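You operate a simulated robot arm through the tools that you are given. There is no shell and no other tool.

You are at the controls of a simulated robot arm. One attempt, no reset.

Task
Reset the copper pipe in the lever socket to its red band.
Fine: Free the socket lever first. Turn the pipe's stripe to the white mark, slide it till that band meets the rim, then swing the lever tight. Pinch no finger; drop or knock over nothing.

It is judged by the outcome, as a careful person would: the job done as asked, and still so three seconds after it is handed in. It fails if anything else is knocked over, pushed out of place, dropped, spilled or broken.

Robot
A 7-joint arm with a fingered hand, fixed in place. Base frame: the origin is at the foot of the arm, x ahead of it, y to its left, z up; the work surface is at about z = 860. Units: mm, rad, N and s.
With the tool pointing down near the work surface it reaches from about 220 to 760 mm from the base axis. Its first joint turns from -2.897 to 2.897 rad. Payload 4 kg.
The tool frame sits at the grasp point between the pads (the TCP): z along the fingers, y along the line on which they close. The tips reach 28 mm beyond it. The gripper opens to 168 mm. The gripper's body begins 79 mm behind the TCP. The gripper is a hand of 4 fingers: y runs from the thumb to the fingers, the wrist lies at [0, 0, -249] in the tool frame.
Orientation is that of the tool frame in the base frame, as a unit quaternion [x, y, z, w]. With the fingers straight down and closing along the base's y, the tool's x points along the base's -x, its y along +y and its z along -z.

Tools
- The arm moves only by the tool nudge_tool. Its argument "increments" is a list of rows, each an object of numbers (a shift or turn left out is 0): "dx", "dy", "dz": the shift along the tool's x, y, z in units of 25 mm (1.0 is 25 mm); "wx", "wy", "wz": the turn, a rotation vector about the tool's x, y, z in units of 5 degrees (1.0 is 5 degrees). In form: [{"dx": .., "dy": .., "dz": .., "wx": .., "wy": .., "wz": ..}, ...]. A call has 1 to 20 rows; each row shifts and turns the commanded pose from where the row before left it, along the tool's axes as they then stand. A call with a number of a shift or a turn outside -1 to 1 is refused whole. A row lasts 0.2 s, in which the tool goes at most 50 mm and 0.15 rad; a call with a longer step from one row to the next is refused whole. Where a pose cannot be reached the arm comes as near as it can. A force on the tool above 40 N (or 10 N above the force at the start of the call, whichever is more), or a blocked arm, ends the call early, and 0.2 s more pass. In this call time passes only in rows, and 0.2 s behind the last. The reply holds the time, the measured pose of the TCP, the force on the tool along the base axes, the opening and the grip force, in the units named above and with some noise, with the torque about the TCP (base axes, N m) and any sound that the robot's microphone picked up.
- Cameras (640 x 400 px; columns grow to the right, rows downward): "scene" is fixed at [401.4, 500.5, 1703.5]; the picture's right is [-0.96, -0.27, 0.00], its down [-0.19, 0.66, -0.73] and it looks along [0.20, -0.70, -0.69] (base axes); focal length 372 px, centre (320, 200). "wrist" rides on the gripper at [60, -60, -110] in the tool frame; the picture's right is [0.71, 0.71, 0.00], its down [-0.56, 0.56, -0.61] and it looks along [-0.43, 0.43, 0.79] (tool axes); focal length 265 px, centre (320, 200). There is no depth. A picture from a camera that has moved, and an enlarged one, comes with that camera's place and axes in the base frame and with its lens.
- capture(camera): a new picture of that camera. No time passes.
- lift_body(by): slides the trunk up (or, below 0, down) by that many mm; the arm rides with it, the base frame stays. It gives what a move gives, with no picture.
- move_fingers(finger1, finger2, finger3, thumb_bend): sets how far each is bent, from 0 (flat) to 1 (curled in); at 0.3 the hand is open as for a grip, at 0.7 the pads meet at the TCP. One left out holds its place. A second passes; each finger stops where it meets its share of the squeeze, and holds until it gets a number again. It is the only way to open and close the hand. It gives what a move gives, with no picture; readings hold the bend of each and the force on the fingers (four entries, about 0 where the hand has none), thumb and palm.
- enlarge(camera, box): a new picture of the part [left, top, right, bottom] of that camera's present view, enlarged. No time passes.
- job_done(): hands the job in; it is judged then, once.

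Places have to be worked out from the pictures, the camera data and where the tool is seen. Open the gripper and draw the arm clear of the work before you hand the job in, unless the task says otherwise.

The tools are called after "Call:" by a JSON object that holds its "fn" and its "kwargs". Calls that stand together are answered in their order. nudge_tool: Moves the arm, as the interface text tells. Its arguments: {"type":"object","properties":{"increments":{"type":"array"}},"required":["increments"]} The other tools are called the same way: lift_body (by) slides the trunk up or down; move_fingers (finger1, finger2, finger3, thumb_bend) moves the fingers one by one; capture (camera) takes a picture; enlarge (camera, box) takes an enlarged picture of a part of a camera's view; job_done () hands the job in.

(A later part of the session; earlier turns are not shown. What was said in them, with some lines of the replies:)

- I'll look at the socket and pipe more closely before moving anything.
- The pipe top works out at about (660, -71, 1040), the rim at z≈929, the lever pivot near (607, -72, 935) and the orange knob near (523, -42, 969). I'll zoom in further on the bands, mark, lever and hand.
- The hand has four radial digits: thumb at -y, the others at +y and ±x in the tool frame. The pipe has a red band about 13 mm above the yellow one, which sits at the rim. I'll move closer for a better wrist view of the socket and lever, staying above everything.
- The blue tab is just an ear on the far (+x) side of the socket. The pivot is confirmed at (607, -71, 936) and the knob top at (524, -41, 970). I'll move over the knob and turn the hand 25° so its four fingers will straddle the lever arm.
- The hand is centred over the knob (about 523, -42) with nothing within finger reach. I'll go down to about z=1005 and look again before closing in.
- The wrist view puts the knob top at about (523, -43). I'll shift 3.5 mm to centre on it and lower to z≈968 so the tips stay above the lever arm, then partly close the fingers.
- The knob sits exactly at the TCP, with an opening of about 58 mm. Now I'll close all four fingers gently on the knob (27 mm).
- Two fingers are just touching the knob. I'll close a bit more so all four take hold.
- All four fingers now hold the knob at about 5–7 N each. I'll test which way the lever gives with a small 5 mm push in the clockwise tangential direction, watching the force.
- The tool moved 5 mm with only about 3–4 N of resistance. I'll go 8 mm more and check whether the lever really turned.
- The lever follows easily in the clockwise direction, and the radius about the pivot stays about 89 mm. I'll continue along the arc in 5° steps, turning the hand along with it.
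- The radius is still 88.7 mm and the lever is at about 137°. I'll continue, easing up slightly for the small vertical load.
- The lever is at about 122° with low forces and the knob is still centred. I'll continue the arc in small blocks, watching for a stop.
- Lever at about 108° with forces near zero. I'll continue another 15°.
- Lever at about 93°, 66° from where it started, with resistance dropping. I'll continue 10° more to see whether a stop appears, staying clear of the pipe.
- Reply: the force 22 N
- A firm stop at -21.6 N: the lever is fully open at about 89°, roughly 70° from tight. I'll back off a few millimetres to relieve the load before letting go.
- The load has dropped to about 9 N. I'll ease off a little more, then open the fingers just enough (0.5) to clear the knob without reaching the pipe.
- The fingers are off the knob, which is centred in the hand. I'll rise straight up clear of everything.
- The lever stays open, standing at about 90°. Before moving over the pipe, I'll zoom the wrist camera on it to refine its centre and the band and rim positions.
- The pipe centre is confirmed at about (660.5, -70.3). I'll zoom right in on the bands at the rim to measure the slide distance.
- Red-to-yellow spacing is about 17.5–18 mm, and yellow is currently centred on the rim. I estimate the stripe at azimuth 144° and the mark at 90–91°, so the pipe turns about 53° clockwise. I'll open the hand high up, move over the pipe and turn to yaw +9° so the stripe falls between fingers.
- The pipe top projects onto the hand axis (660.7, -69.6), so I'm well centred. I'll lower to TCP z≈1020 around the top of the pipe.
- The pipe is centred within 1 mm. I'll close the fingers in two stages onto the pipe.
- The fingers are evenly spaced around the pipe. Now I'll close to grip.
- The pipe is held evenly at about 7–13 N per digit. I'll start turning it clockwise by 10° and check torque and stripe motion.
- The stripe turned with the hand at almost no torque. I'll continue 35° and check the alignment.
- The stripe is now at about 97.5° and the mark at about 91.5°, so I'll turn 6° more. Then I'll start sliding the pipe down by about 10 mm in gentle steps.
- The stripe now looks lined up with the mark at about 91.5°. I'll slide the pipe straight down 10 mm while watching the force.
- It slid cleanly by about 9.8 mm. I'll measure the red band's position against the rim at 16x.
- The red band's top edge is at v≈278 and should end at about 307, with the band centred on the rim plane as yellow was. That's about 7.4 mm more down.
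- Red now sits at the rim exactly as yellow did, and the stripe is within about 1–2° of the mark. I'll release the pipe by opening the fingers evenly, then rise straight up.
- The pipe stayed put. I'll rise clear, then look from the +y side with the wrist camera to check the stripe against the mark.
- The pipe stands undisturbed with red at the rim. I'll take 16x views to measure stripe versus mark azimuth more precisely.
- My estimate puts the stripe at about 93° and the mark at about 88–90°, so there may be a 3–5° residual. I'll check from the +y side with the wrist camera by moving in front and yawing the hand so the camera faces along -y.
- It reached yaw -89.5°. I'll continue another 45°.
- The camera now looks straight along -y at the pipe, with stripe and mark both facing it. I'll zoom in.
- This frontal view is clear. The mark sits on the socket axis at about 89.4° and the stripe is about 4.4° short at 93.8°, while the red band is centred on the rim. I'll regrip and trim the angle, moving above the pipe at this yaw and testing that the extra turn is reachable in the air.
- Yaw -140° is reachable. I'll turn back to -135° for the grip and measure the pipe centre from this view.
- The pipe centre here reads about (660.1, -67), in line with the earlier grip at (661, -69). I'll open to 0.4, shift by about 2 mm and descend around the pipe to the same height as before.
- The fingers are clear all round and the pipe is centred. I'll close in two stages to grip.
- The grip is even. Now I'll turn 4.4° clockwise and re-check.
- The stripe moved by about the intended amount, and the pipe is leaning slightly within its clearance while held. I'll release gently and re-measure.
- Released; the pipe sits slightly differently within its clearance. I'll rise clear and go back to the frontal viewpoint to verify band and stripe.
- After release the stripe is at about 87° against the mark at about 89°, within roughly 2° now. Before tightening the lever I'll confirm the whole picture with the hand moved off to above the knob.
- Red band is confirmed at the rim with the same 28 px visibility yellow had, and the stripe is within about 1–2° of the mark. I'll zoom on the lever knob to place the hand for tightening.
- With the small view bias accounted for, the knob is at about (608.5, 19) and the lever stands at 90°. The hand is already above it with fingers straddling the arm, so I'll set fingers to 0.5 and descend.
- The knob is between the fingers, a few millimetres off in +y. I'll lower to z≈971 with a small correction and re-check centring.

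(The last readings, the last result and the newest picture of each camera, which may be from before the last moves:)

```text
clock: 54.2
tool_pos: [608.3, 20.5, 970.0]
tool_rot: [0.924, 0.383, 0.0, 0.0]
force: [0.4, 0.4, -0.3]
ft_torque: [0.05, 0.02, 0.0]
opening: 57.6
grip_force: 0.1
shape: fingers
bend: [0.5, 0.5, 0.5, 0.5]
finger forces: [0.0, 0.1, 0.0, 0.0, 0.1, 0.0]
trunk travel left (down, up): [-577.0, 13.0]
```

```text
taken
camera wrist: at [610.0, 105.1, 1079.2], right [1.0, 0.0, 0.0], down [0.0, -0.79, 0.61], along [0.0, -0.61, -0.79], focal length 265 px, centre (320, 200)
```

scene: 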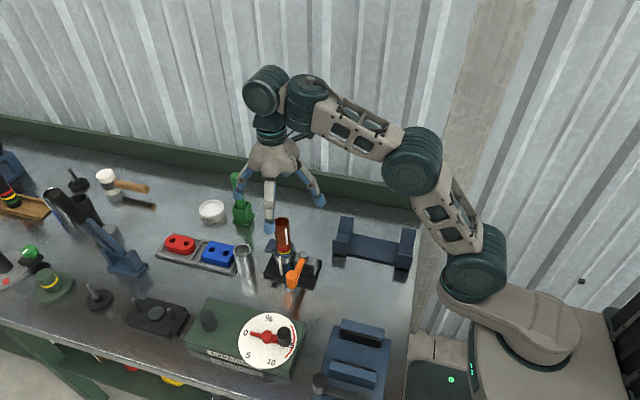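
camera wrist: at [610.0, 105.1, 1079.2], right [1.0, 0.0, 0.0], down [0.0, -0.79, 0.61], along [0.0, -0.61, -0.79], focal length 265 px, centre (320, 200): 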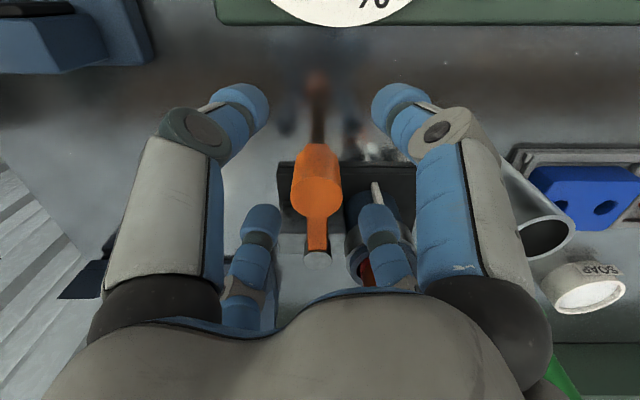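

The knob is nearly centred, with about 2 mm of x offset to correct. I'll shift and then close the fingers on it.

Call:
{"fn": "nudge_tool", "kwargs": {"increments": [{"dx": -0.05, "dy": -0.05}]}}

Call:
{"fn": "move_fingers", "kwargs": {"finger1": 0.7, "finger2": 0.7, "finger3": 0.7, "thumb_bend": 0.7}}

Call:
{"fn": "capture", "kwargs": {"camera": "wrist"}}

```text
clock: 54.6
tool_pos: [606.5, 20.6, 969.9]
tool_rot: [0.924, 0.383, 0.0, 0.0]
force: [0.0, 0.7, 0.7]
ft_torque: [-0.01, 0.0, 0.03]
opening: 57.5
grip_force: 0.0
shape: fingers
bend: [0.5, 0.5, 0.5, 0.5]
finger forces: [0.0, 0.0, 0.0, 0.1, 0.1, 0.0]
trunk travel left (down, up): [-577.0, 13.0]
```

```text
clock: 55.6
tool_pos: [607.0, 19.6, 969.9]
tool_rot: [0.924, 0.383, 0.0, 0.001]
force: [-1.0, 1.8, -3.8]
ft_torque: [0.01, 0.03, 0.01]
opening: 14.4
grip_force: 13.1
shape: fingers
bend: [0.64, 0.64, 0.64, 0.65]
finger forces: [6.0, 6.0, 5.6, 0.0, 9.1, 0.0]
trunk travel left (down, up): [-577.0, 13.0]
```

```text
taken
camera wrist: at [607.5, 105.4, 1079.9], right [1.0, 0.0, 0.0], down [0.0, -0.79, 0.61], along [0.0, -0.61, -0.79], focal length 265 px, centre (320, 200)
```

wrist: 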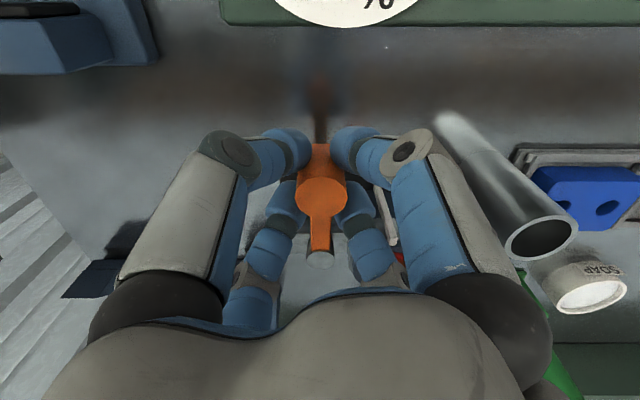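

Even grip on the knob. Now I'll swing the lever back counter-clockwise along the arc in 5° steps, checking after 15°.

Call:
{"fn": "nudge_tool", "kwargs": {"increments": [{"dx": -0.2286, "dy": -0.2095, "wz": -1}, {"dx": -0.2286, "dy": -0.2095, "wz": -1}, {"dx": -0.2286, "dy": -0.2095, "wz": -1}]}}

```text
clock: 56.4
tool_pos: [584.5, 18.0, 969.5]
tool_rot: [0.866, 0.501, -0.002, 0.0]
force: [-2.3, 3.2, -6.7]
ft_torque: [0.05, 0.01, -0.07]
opening: 14.9
grip_force: 12.9
shape: fingers
bend: [0.64, 0.64, 0.65, 0.65]
finger forces: [5.9, 5.6, 5.2, 0.1, 9.1, 0.0]
trunk travel left (down, up): [-577.0, 13.0]
```

Lever at about 105°, with small forces. Continuing.

Call:
{"fn": "nudge_tool", "kwargs": {"increments": [{"dx": -0.23, "dy": -0.205, "wz": -1}, {"dx": -0.23, "dy": -0.205, "wz": -1}, {"dx": -0.23, "dy": -0.205, "wz": -1}]}}

Call:
{"fn": "enlarge", "kwargs": {"camera": "scene", "box": [240, 200, 340, 290]}}

Call:
{"fn": "capture", "kwargs": {"camera": "wrist"}}

```text
clock: 57.2
tool_pos: [562.5, 7.0, 969.8]
tool_rot: [0.793, 0.609, 0.0, 0.001]
force: [-3.6, 4.0, -3.1]
ft_torque: [0.06, 0.05, -0.03]
opening: 15.1
grip_force: 13.4
shape: fingers
bend: [0.64, 0.64, 0.65, 0.65]
finger forces: [6.3, 5.7, 5.4, 0.1, 9.4, 0.0]
trunk travel left (down, up): [-577.0, 13.0]
```

```text
4.44 times, centred on (290, 245) of scene
camera zoom: at [401.4, 500.5, 1703.5], right [-0.96, -0.27, 0.0], down [-0.19, 0.66, -0.73], along [0.2, -0.7, -0.69], focal length 1654 px, centre (453, 0)
```

zoom: 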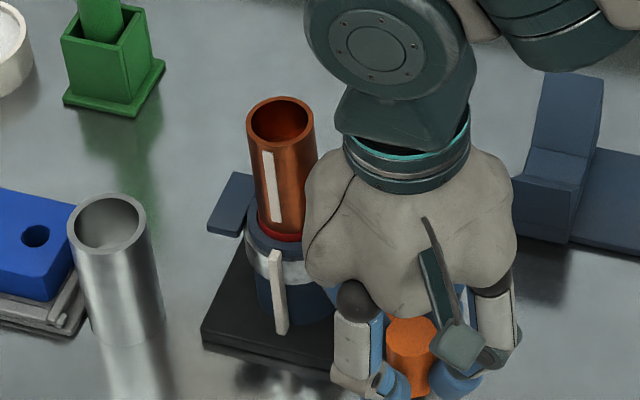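

```text
taken
camera wrist: at [520.9, 81.9, 1080.0], right [0.86, 0.5, 0.0], down [0.4, -0.68, 0.61], along [0.31, -0.53, -0.79], focal length 265 px, centre (320, 200)
```

wrist: 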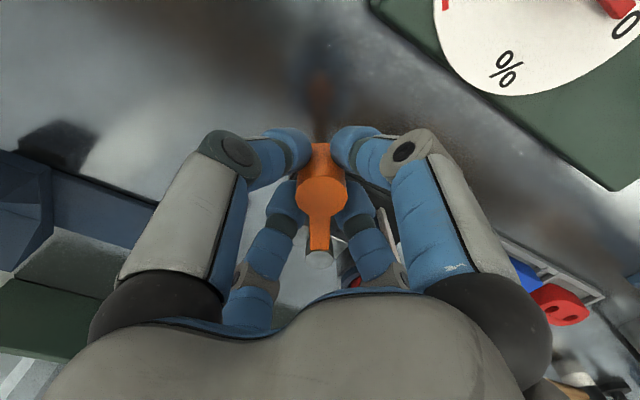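

Lever at about 120°, tracking well; the pipe is unchanged. I'll continue another 15° with a slight outward trim.

Call:
{"fn": "nudge_tool", "kwargs": {"increments": [{"dx": -0.22, "dy": -0.222, "wz": -1}, {"dx": -0.22, "dy": -0.222, "wz": -1}, {"dx": -0.22, "dy": -0.222, "wz": -1}]}}

```text
clock: 58.0
tool_pos: [543.0, -6.8, 970.0]
tool_rot: [0.707, 0.707, 0.001, 0.0]
force: [-0.3, -0.3, -2.6]
ft_torque: [-0.03, 0.0, -0.01]
opening: 14.7
grip_force: 14.4
shape: fingers
bend: [0.64, 0.64, 0.65, 0.65]
finger forces: [6.0, 6.7, 6.2, 0.0, 8.8, 0.0]
trunk travel left (down, up): [-577.0, 13.0]
```

Lever at about 135° with near-zero forces. Another 15°.

Call:
{"fn": "nudge_tool", "kwargs": {"increments": [{"dx": -0.2315, "dy": -0.208, "wz": -1}, {"dx": -0.2315, "dy": -0.208, "wz": -1}, {"dx": -0.2315, "dy": -0.208, "wz": -1}]}}

Call:
{"fn": "enlarge", "kwargs": {"camera": "scene", "box": [250, 200, 350, 290]}}

```text
clock: 58.8
tool_pos: [528.3, -24.7, 969.0]
tool_rot: [0.608, 0.794, -0.001, 0.0]
force: [1.9, -1.0, -8.5]
ft_torque: [-0.04, -0.07, -0.04]
opening: 14.5
grip_force: 12.8
shape: fingers
bend: [0.64, 0.64, 0.65, 0.65]
finger forces: [5.4, 6.3, 5.8, 0.0, 8.3, 0.1]
trunk travel left (down, up): [-577.0, 13.0]
```

```text
4.44 times, centred on (300, 245) of scene
camera zoom: at [401.4, 500.5, 1703.5], right [-0.96, -0.27, 0.0], down [-0.19, 0.66, -0.73], along [0.2, -0.7, -0.69], focal length 1654 px, centre (409, 0)
```

zoom: 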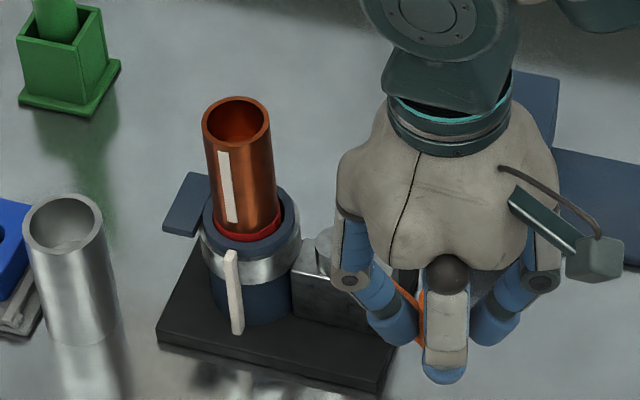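

Lever at about 150°, with 10° left to its original tight position. I'll proceed in 2.5° steps, watching for the stop.

Call:
{"fn": "nudge_tool", "kwargs": {"increments": [{"dx": -0.114, "dy": -0.1, "wz": -0.5}, {"dx": -0.114, "dy": -0.1, "wz": -0.5}, {"dx": -0.114, "dy": -0.1, "wz": -0.5}]}}

```text
clock: 59.6
tool_pos: [524.2, -35.7, 970.4]
tool_rot: [0.555, 0.832, -0.001, -0.001]
force: [1.7, -2.2, -8.4]
ft_torque: [-0.05, -0.06, -0.07]
opening: 14.0
grip_force: 12.7
shape: fingers
bend: [0.64, 0.64, 0.65, 0.65]
finger forces: [5.5, 6.2, 5.7, 0.1, 8.1, 0.0]
trunk travel left (down, up): [-577.0, 13.0]
```

At about 157°, still light. Continuing with small steps towards the stop.

Call:
{"fn": "nudge_tool", "kwargs": {"increments": [{"dx": -0.114, "dy": -0.1, "wz": -0.5}, {"dx": -0.114, "dy": -0.1, "wz": -0.5}]}}

```text
clock: 60.2
tool_pos: [521.3, -40.7, 970.9]
tool_rot: [0.518, 0.855, 0.0, 0.0]
force: [2.3, 3.6, -6.9]
ft_torque: [0.13, -0.11, -0.19]
opening: 14.6
grip_force: 13.1
shape: fingers
bend: [0.64, 0.64, 0.65, 0.65]
finger forces: [6.6, 6.9, 5.1, 0.0, 7.8, 0.0]
trunk travel left (down, up): [-577.0, 13.0]
```

Resistance is starting near 161°. I'll press on in 3 mm steps to seat the lever.

Call:
{"fn": "nudge_tool", "kwargs": {"increments": [{"dx": -0.084, "dy": -0.0856}, {"dx": -0.084, "dy": -0.0856}]}}

```text
clock: 60.8
tool_pos: [520.7, -45.5, 970.0]
tool_rot: [0.517, 0.856, 0.0, 0.0]
force: [2.5, 16.0, 3.1]
ft_torque: [0.45, -0.1, 0.02]
opening: 14.4
grip_force: 12.0
shape: fingers
bend: [0.63, 0.63, 0.66, 0.66]
finger forces: [8.1, 9.2, 2.9, 0.0, 4.5, 0.0]
trunk travel left (down, up): [-577.0, 13.0]
```

16 N of opposing force means I'm at the stop. I'll press a little more to make sure it's fully tight.

Call:
{"fn": "nudge_tool", "kwargs": {"increments": [{"dx": -0.07, "dy": -0.071}, {"dx": -0.05, "dy": -0.05}]}}

Call:
{"fn": "capture", "kwargs": {"camera": "wrist"}}

Call:
{"fn": "enlarge", "kwargs": {"camera": "scene", "box": [250, 200, 350, 290]}}

```text
clock: 61.4
tool_pos: [519.7, -49.0, 969.2]
tool_rot: [0.516, 0.856, 0.0, 0.001]
force: [5.2, 18.9, 5.7]
ft_torque: [0.63, -0.24, 0.1]
opening: 14.6
grip_force: 12.2
shape: fingers
bend: [0.62, 0.62, 0.68, 0.68]
finger forces: [9.0, 12.0, 1.6, 0.1, 2.3, 0.0]
trunk travel left (down, up): [-577.0, 13.0]
```

```text
taken
camera wrist: at [438.3, -23.7, 1079.6], right [0.3, 0.96, 0.0], down [0.75, -0.23, 0.62], along [0.59, -0.18, -0.79], focal length 265 px, centre (320, 200)
```

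wrist: 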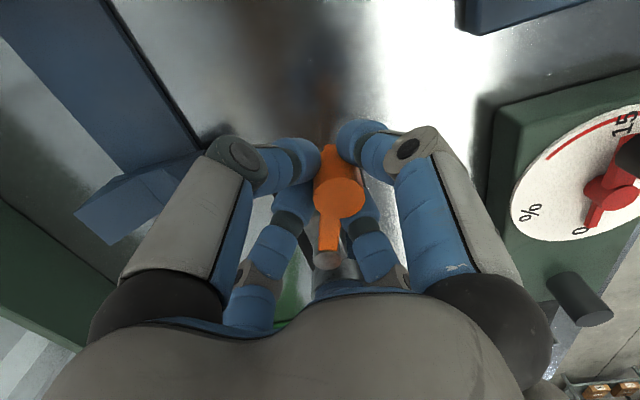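

```text
4.44 times, centred on (300, 245) of scene
camera zoom: at [401.4, 500.5, 1703.5], right [-0.96, -0.27, 0.0], down [-0.19, 0.66, -0.73], along [0.2, -0.7, -0.69], focal length 1654 px, centre (409, 0)
```

zoom: 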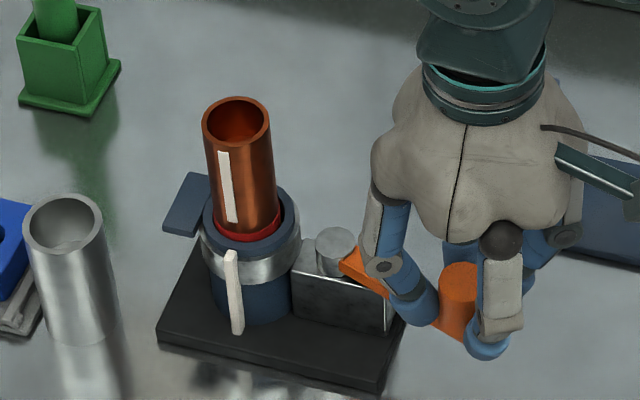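

The lever is at the stop at about 160°, as it was at the start, and holds against about 20 N while only my fingers flex. I'll ease off the push without pulling the lever back, then open the fingers.

Call:
{"fn": "nudge_tool", "kwargs": {"increments": [{"dx": 0.09, "dy": 0.092}, {"dx": 0.08, "dy": 0.082}]}}

Call:
{"fn": "move_fingers", "kwargs": {"finger1": 0.5, "finger2": 0.5, "finger3": 0.5, "thumb_bend": 0.5}}

Call:
{"fn": "capture", "kwargs": {"camera": "wrist"}}

Call:
{"fn": "enlarge", "kwargs": {"camera": "scene", "box": [250, 200, 350, 290]}}

```text
clock: 62.0
tool_pos: [519.6, -47.9, 969.8]
tool_rot: [0.52, 0.854, -0.001, -0.001]
force: [-0.5, 5.4, 3.1]
ft_torque: [0.25, -0.06, 0.05]
opening: 15.0
grip_force: 12.4
shape: fingers
bend: [0.62, 0.62, 0.68, 0.68]
finger forces: [8.9, 8.5, 3.3, 0.0, 4.3, 0.1]
trunk travel left (down, up): [-577.0, 13.0]
```

```text
clock: 63.0
tool_pos: [519.9, -47.5, 969.5]
tool_rot: [0.518, 0.855, 0.0, 0.0]
force: [0.4, 0.2, 0.4]
ft_torque: [-0.03, 0.02, 0.04]
opening: 57.0
grip_force: 0.0
shape: fingers
bend: [0.5, 0.5, 0.5, 0.5]
finger forces: [0.0, 0.0, 0.0, 0.1, 0.0, 0.0]
trunk travel left (down, up): [-577.0, 13.0]
```

```text
taken
camera wrist: at [440.2, -21.4, 1079.9], right [0.3, 0.95, 0.0], down [0.75, -0.24, 0.61], along [0.59, -0.18, -0.79], focal length 265 px, centre (320, 200)
```

wrist: 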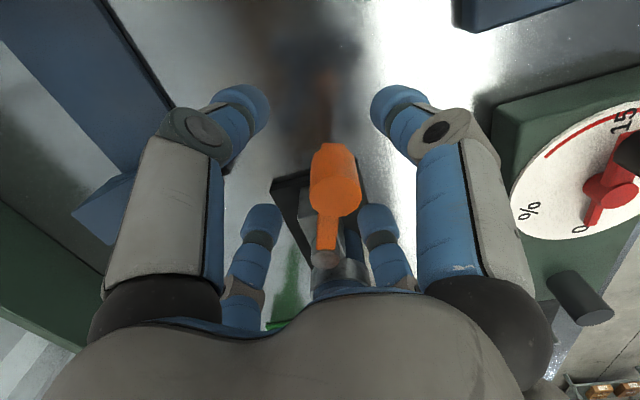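

```text
4.44 times, centred on (300, 245) of scene
camera zoom: at [401.4, 500.5, 1703.5], right [-0.96, -0.27, 0.0], down [-0.19, 0.66, -0.73], along [0.2, -0.7, -0.69], focal length 1654 px, centre (409, 0)
```

zoom: 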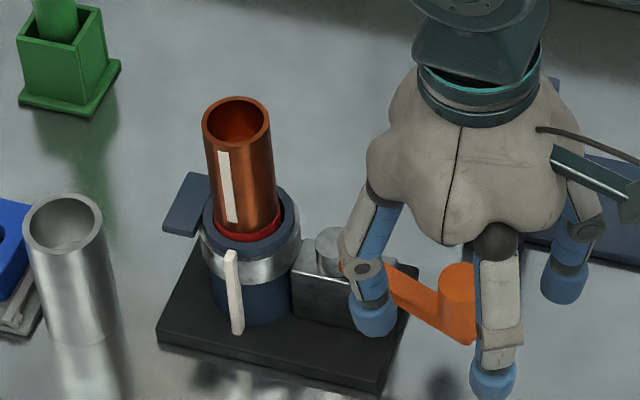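

The fingers are clear of the knob and the lever is at its tight position. I'll rise straight up and inspect.

Call:
{"fn": "nudge_tool", "kwargs": {"increments": [{"dz": -0.4}, {"dz": -0.8}, {"dz": -0.9}, {"dz": -0.9}, {"dz": -0.9}, {"dz": -0.9}, {"dz": -0.9}, {"dz": -0.9}]}}

Call:
{"fn": "capture", "kwargs": {"camera": "wrist"}}

Call:
{"fn": "enlarge", "kwargs": {"camera": "scene", "box": [240, 200, 360, 300]}}

Call:
{"fn": "enlarge", "kwargs": {"camera": "scene", "box": [272, 236, 308, 258]}}

Call:
{"fn": "enlarge", "kwargs": {"camera": "scene", "box": [262, 240, 342, 290]}}

```text
clock: 64.8
tool_pos: [522.9, -47.8, 1134.2]
tool_rot: [0.519, 0.854, 0.0, 0.0]
force: [1.0, -0.2, -0.2]
ft_torque: [0.0, -0.01, 0.01]
opening: 56.5
grip_force: 0.0
shape: fingers
bend: [0.5, 0.5, 0.5, 0.5]
finger forces: [0.1, 0.0, 0.0, 0.1, 0.1, 0.0]
trunk travel left (down, up): [-577.0, 13.0]
```

```text
taken
camera wrist: at [440.9, -21.8, 1244.1], right [0.3, 0.95, 0.0], down [0.75, -0.24, 0.61], along [0.59, -0.18, -0.79], focal length 265 px, centre (320, 200)
```

wrist: 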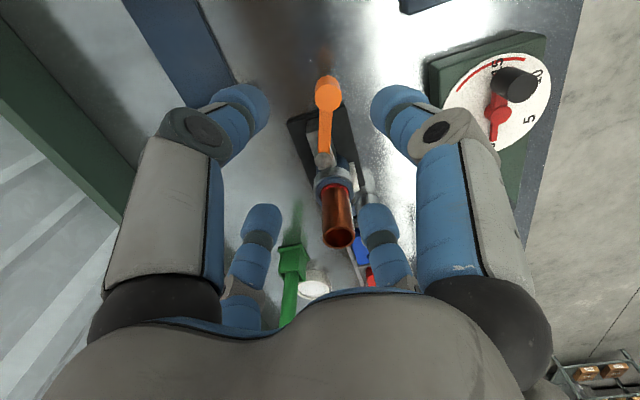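

```text
4.00 times, centred on (300, 250) of scene
camera zoom: at [401.4, 500.5, 1703.5], right [-0.96, -0.27, 0.0], down [-0.19, 0.66, -0.73], along [0.2, -0.7, -0.69], focal length 1488 px, centre (400, 0)
```

zoom: 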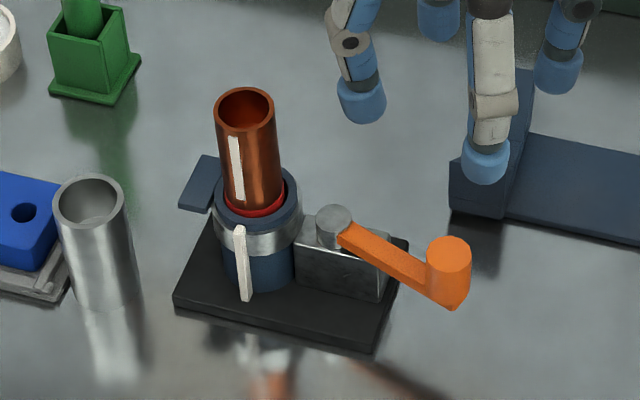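

```text
16.00 times, centred on (290, 247) of scene
camera zoom: at [401.4, 500.5, 1703.5], right [-0.96, -0.27, 0.0], down [-0.19, 0.66, -0.73], along [0.2, -0.7, -0.69], focal length 5952 px, centre (800, -552)
```

zoom: 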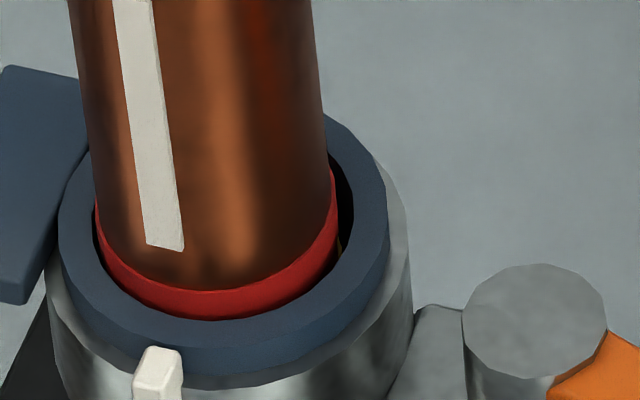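

```text
8.00 times, centred on (302, 265) of scene
camera zoom: at [401.4, 500.5, 1703.5], right [-0.96, -0.27, 0.0], down [-0.19, 0.66, -0.73], along [0.2, -0.7, -0.69], focal length 2976 px, centre (464, -320)
```

zoom: 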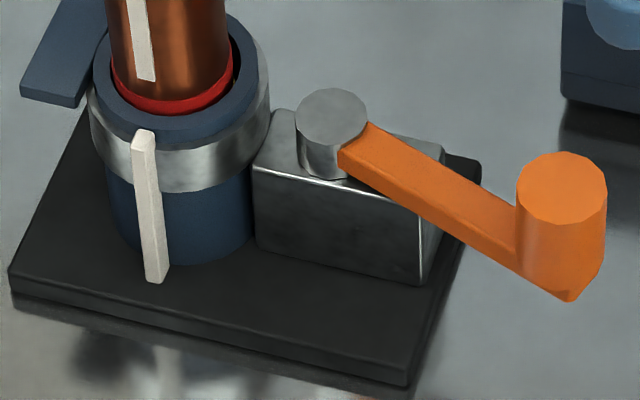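

Lever, red band and stripe all look right, and the lever is pixel-identical to its original tight position. I'll draw the arm back to its starting area and open the hand.

Call:
{"fn": "nudge_tool", "kwargs": {"increments": [{"dz": -0.9}, {"dz": -0.9}, {"dx": -0.415, "dy": -0.848, "dz": -0.375}, {"dx": -0.415, "dy": -0.848, "dz": -0.375}, {"dx": -0.415, "dy": -0.848, "dz": -0.375}, {"dx": -0.415, "dy": -0.848, "dz": -0.375}, {"dx": -0.415, "dy": -0.848, "dz": -0.375}, {"dx": -0.415, "dy": -0.848, "dz": -0.375}, {"dx": -0.415, "dy": -0.848, "dz": -0.375}, {"dx": -0.415, "dy": -0.848, "dz": -0.375}]}}

Call:
{"fn": "move_fingers", "kwargs": {"finger1": 0.3, "finger2": 0.3, "finger3": 0.3, "thumb_bend": 0.3}}

Call:
{"fn": "capture", "kwargs": {"camera": "scene"}}

Call:
{"fn": "enlarge", "kwargs": {"camera": "scene", "box": [265, 225, 315, 275]}}

```text
clock: 67.0
tool_pos: [408.6, -199.7, 1258.0]
tool_rot: [0.518, 0.855, 0.0, 0.001]
force: [-0.4, 0.8, 0.0]
ft_torque: [0.02, 0.03, 0.0]
opening: 56.7
grip_force: 0.0
shape: fingers
bend: [0.5, 0.5, 0.5, 0.5]
finger forces: [0.1, 0.0, 0.1, 0.0, 0.1, 0.0]
trunk travel left (down, up): [-577.0, 13.0]
```

```text
clock: 68.0
tool_pos: [409.5, -197.8, 1257.8]
tool_rot: [0.519, 0.855, 0.001, 0.001]
force: [-0.1, -0.1, 0.3]
ft_torque: [0.0, 0.05, 0.04]
opening: 116.8
grip_force: 0.0
shape: fingers
bend: [0.3, 0.3, 0.3, 0.3]
finger forces: [0.0, 0.0, 0.0, 0.0, 0.1, 0.1]
trunk travel left (down, up): [-577.0, 13.0]
```

```text
taken
```

scene: 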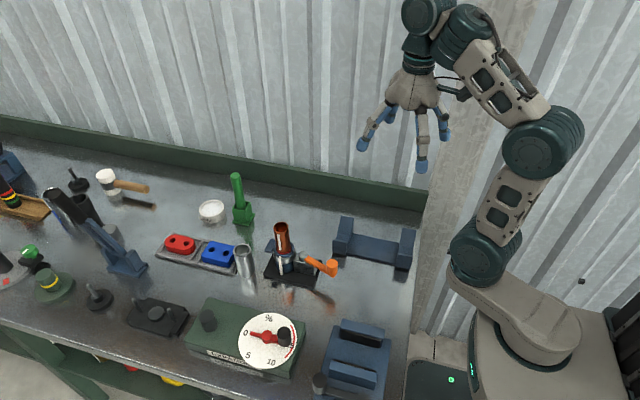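

```text
8.00 times, centred on (290, 250) of scene
camera zoom: at [401.4, 500.5, 1703.5], right [-0.96, -0.27, 0.0], down [-0.19, 0.66, -0.73], along [0.2, -0.7, -0.69], focal length 2976 px, centre (560, -200)
```

zoom: 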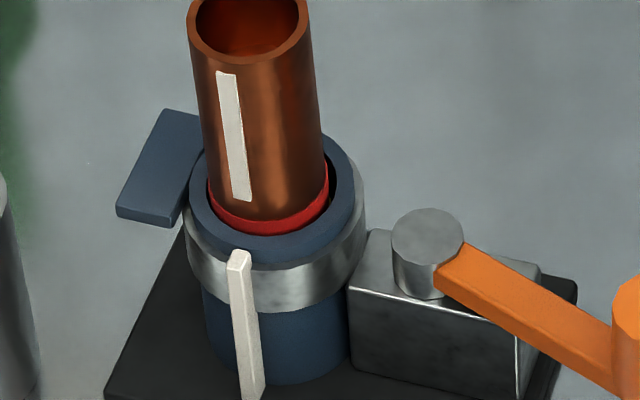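

Everything is in place: red band at the rim, stripe at the white mark, lever swung tight. The arm is clear with the hand open and the rest of the bench is undisturbed. I'm handing the job in.

Call:
{"fn": "job_done", "kwargs": {}}

```text
The job is handed in.
```

The copper pipe is reset to its red band and the lever is swung tight again. I've handed the job in; no verdict came back with it.

- **Lever:** I freed it by swinging it about 70° to its stop. Afterwards I swung it back to where it started, and it held firm against about 20 N.
- **Stripe:** The stripe is lined up with the white mark to within about 2°. The first try left it about 4° off, so I gripped the pipe again and corrected it.
- **Band:** I slid the pipe down about 17 mm. The red band now sits at the rim the way the yellow one did before.
- **Pipe tilt:** The pipe leans a little towards one side of the socket, about 1 mm over its exposed length. It did not shift when the lever was tightened.

No finger was caught, and nothing else on the bench looks moved in the last picture. The arm is back near its starting position with the hand open.
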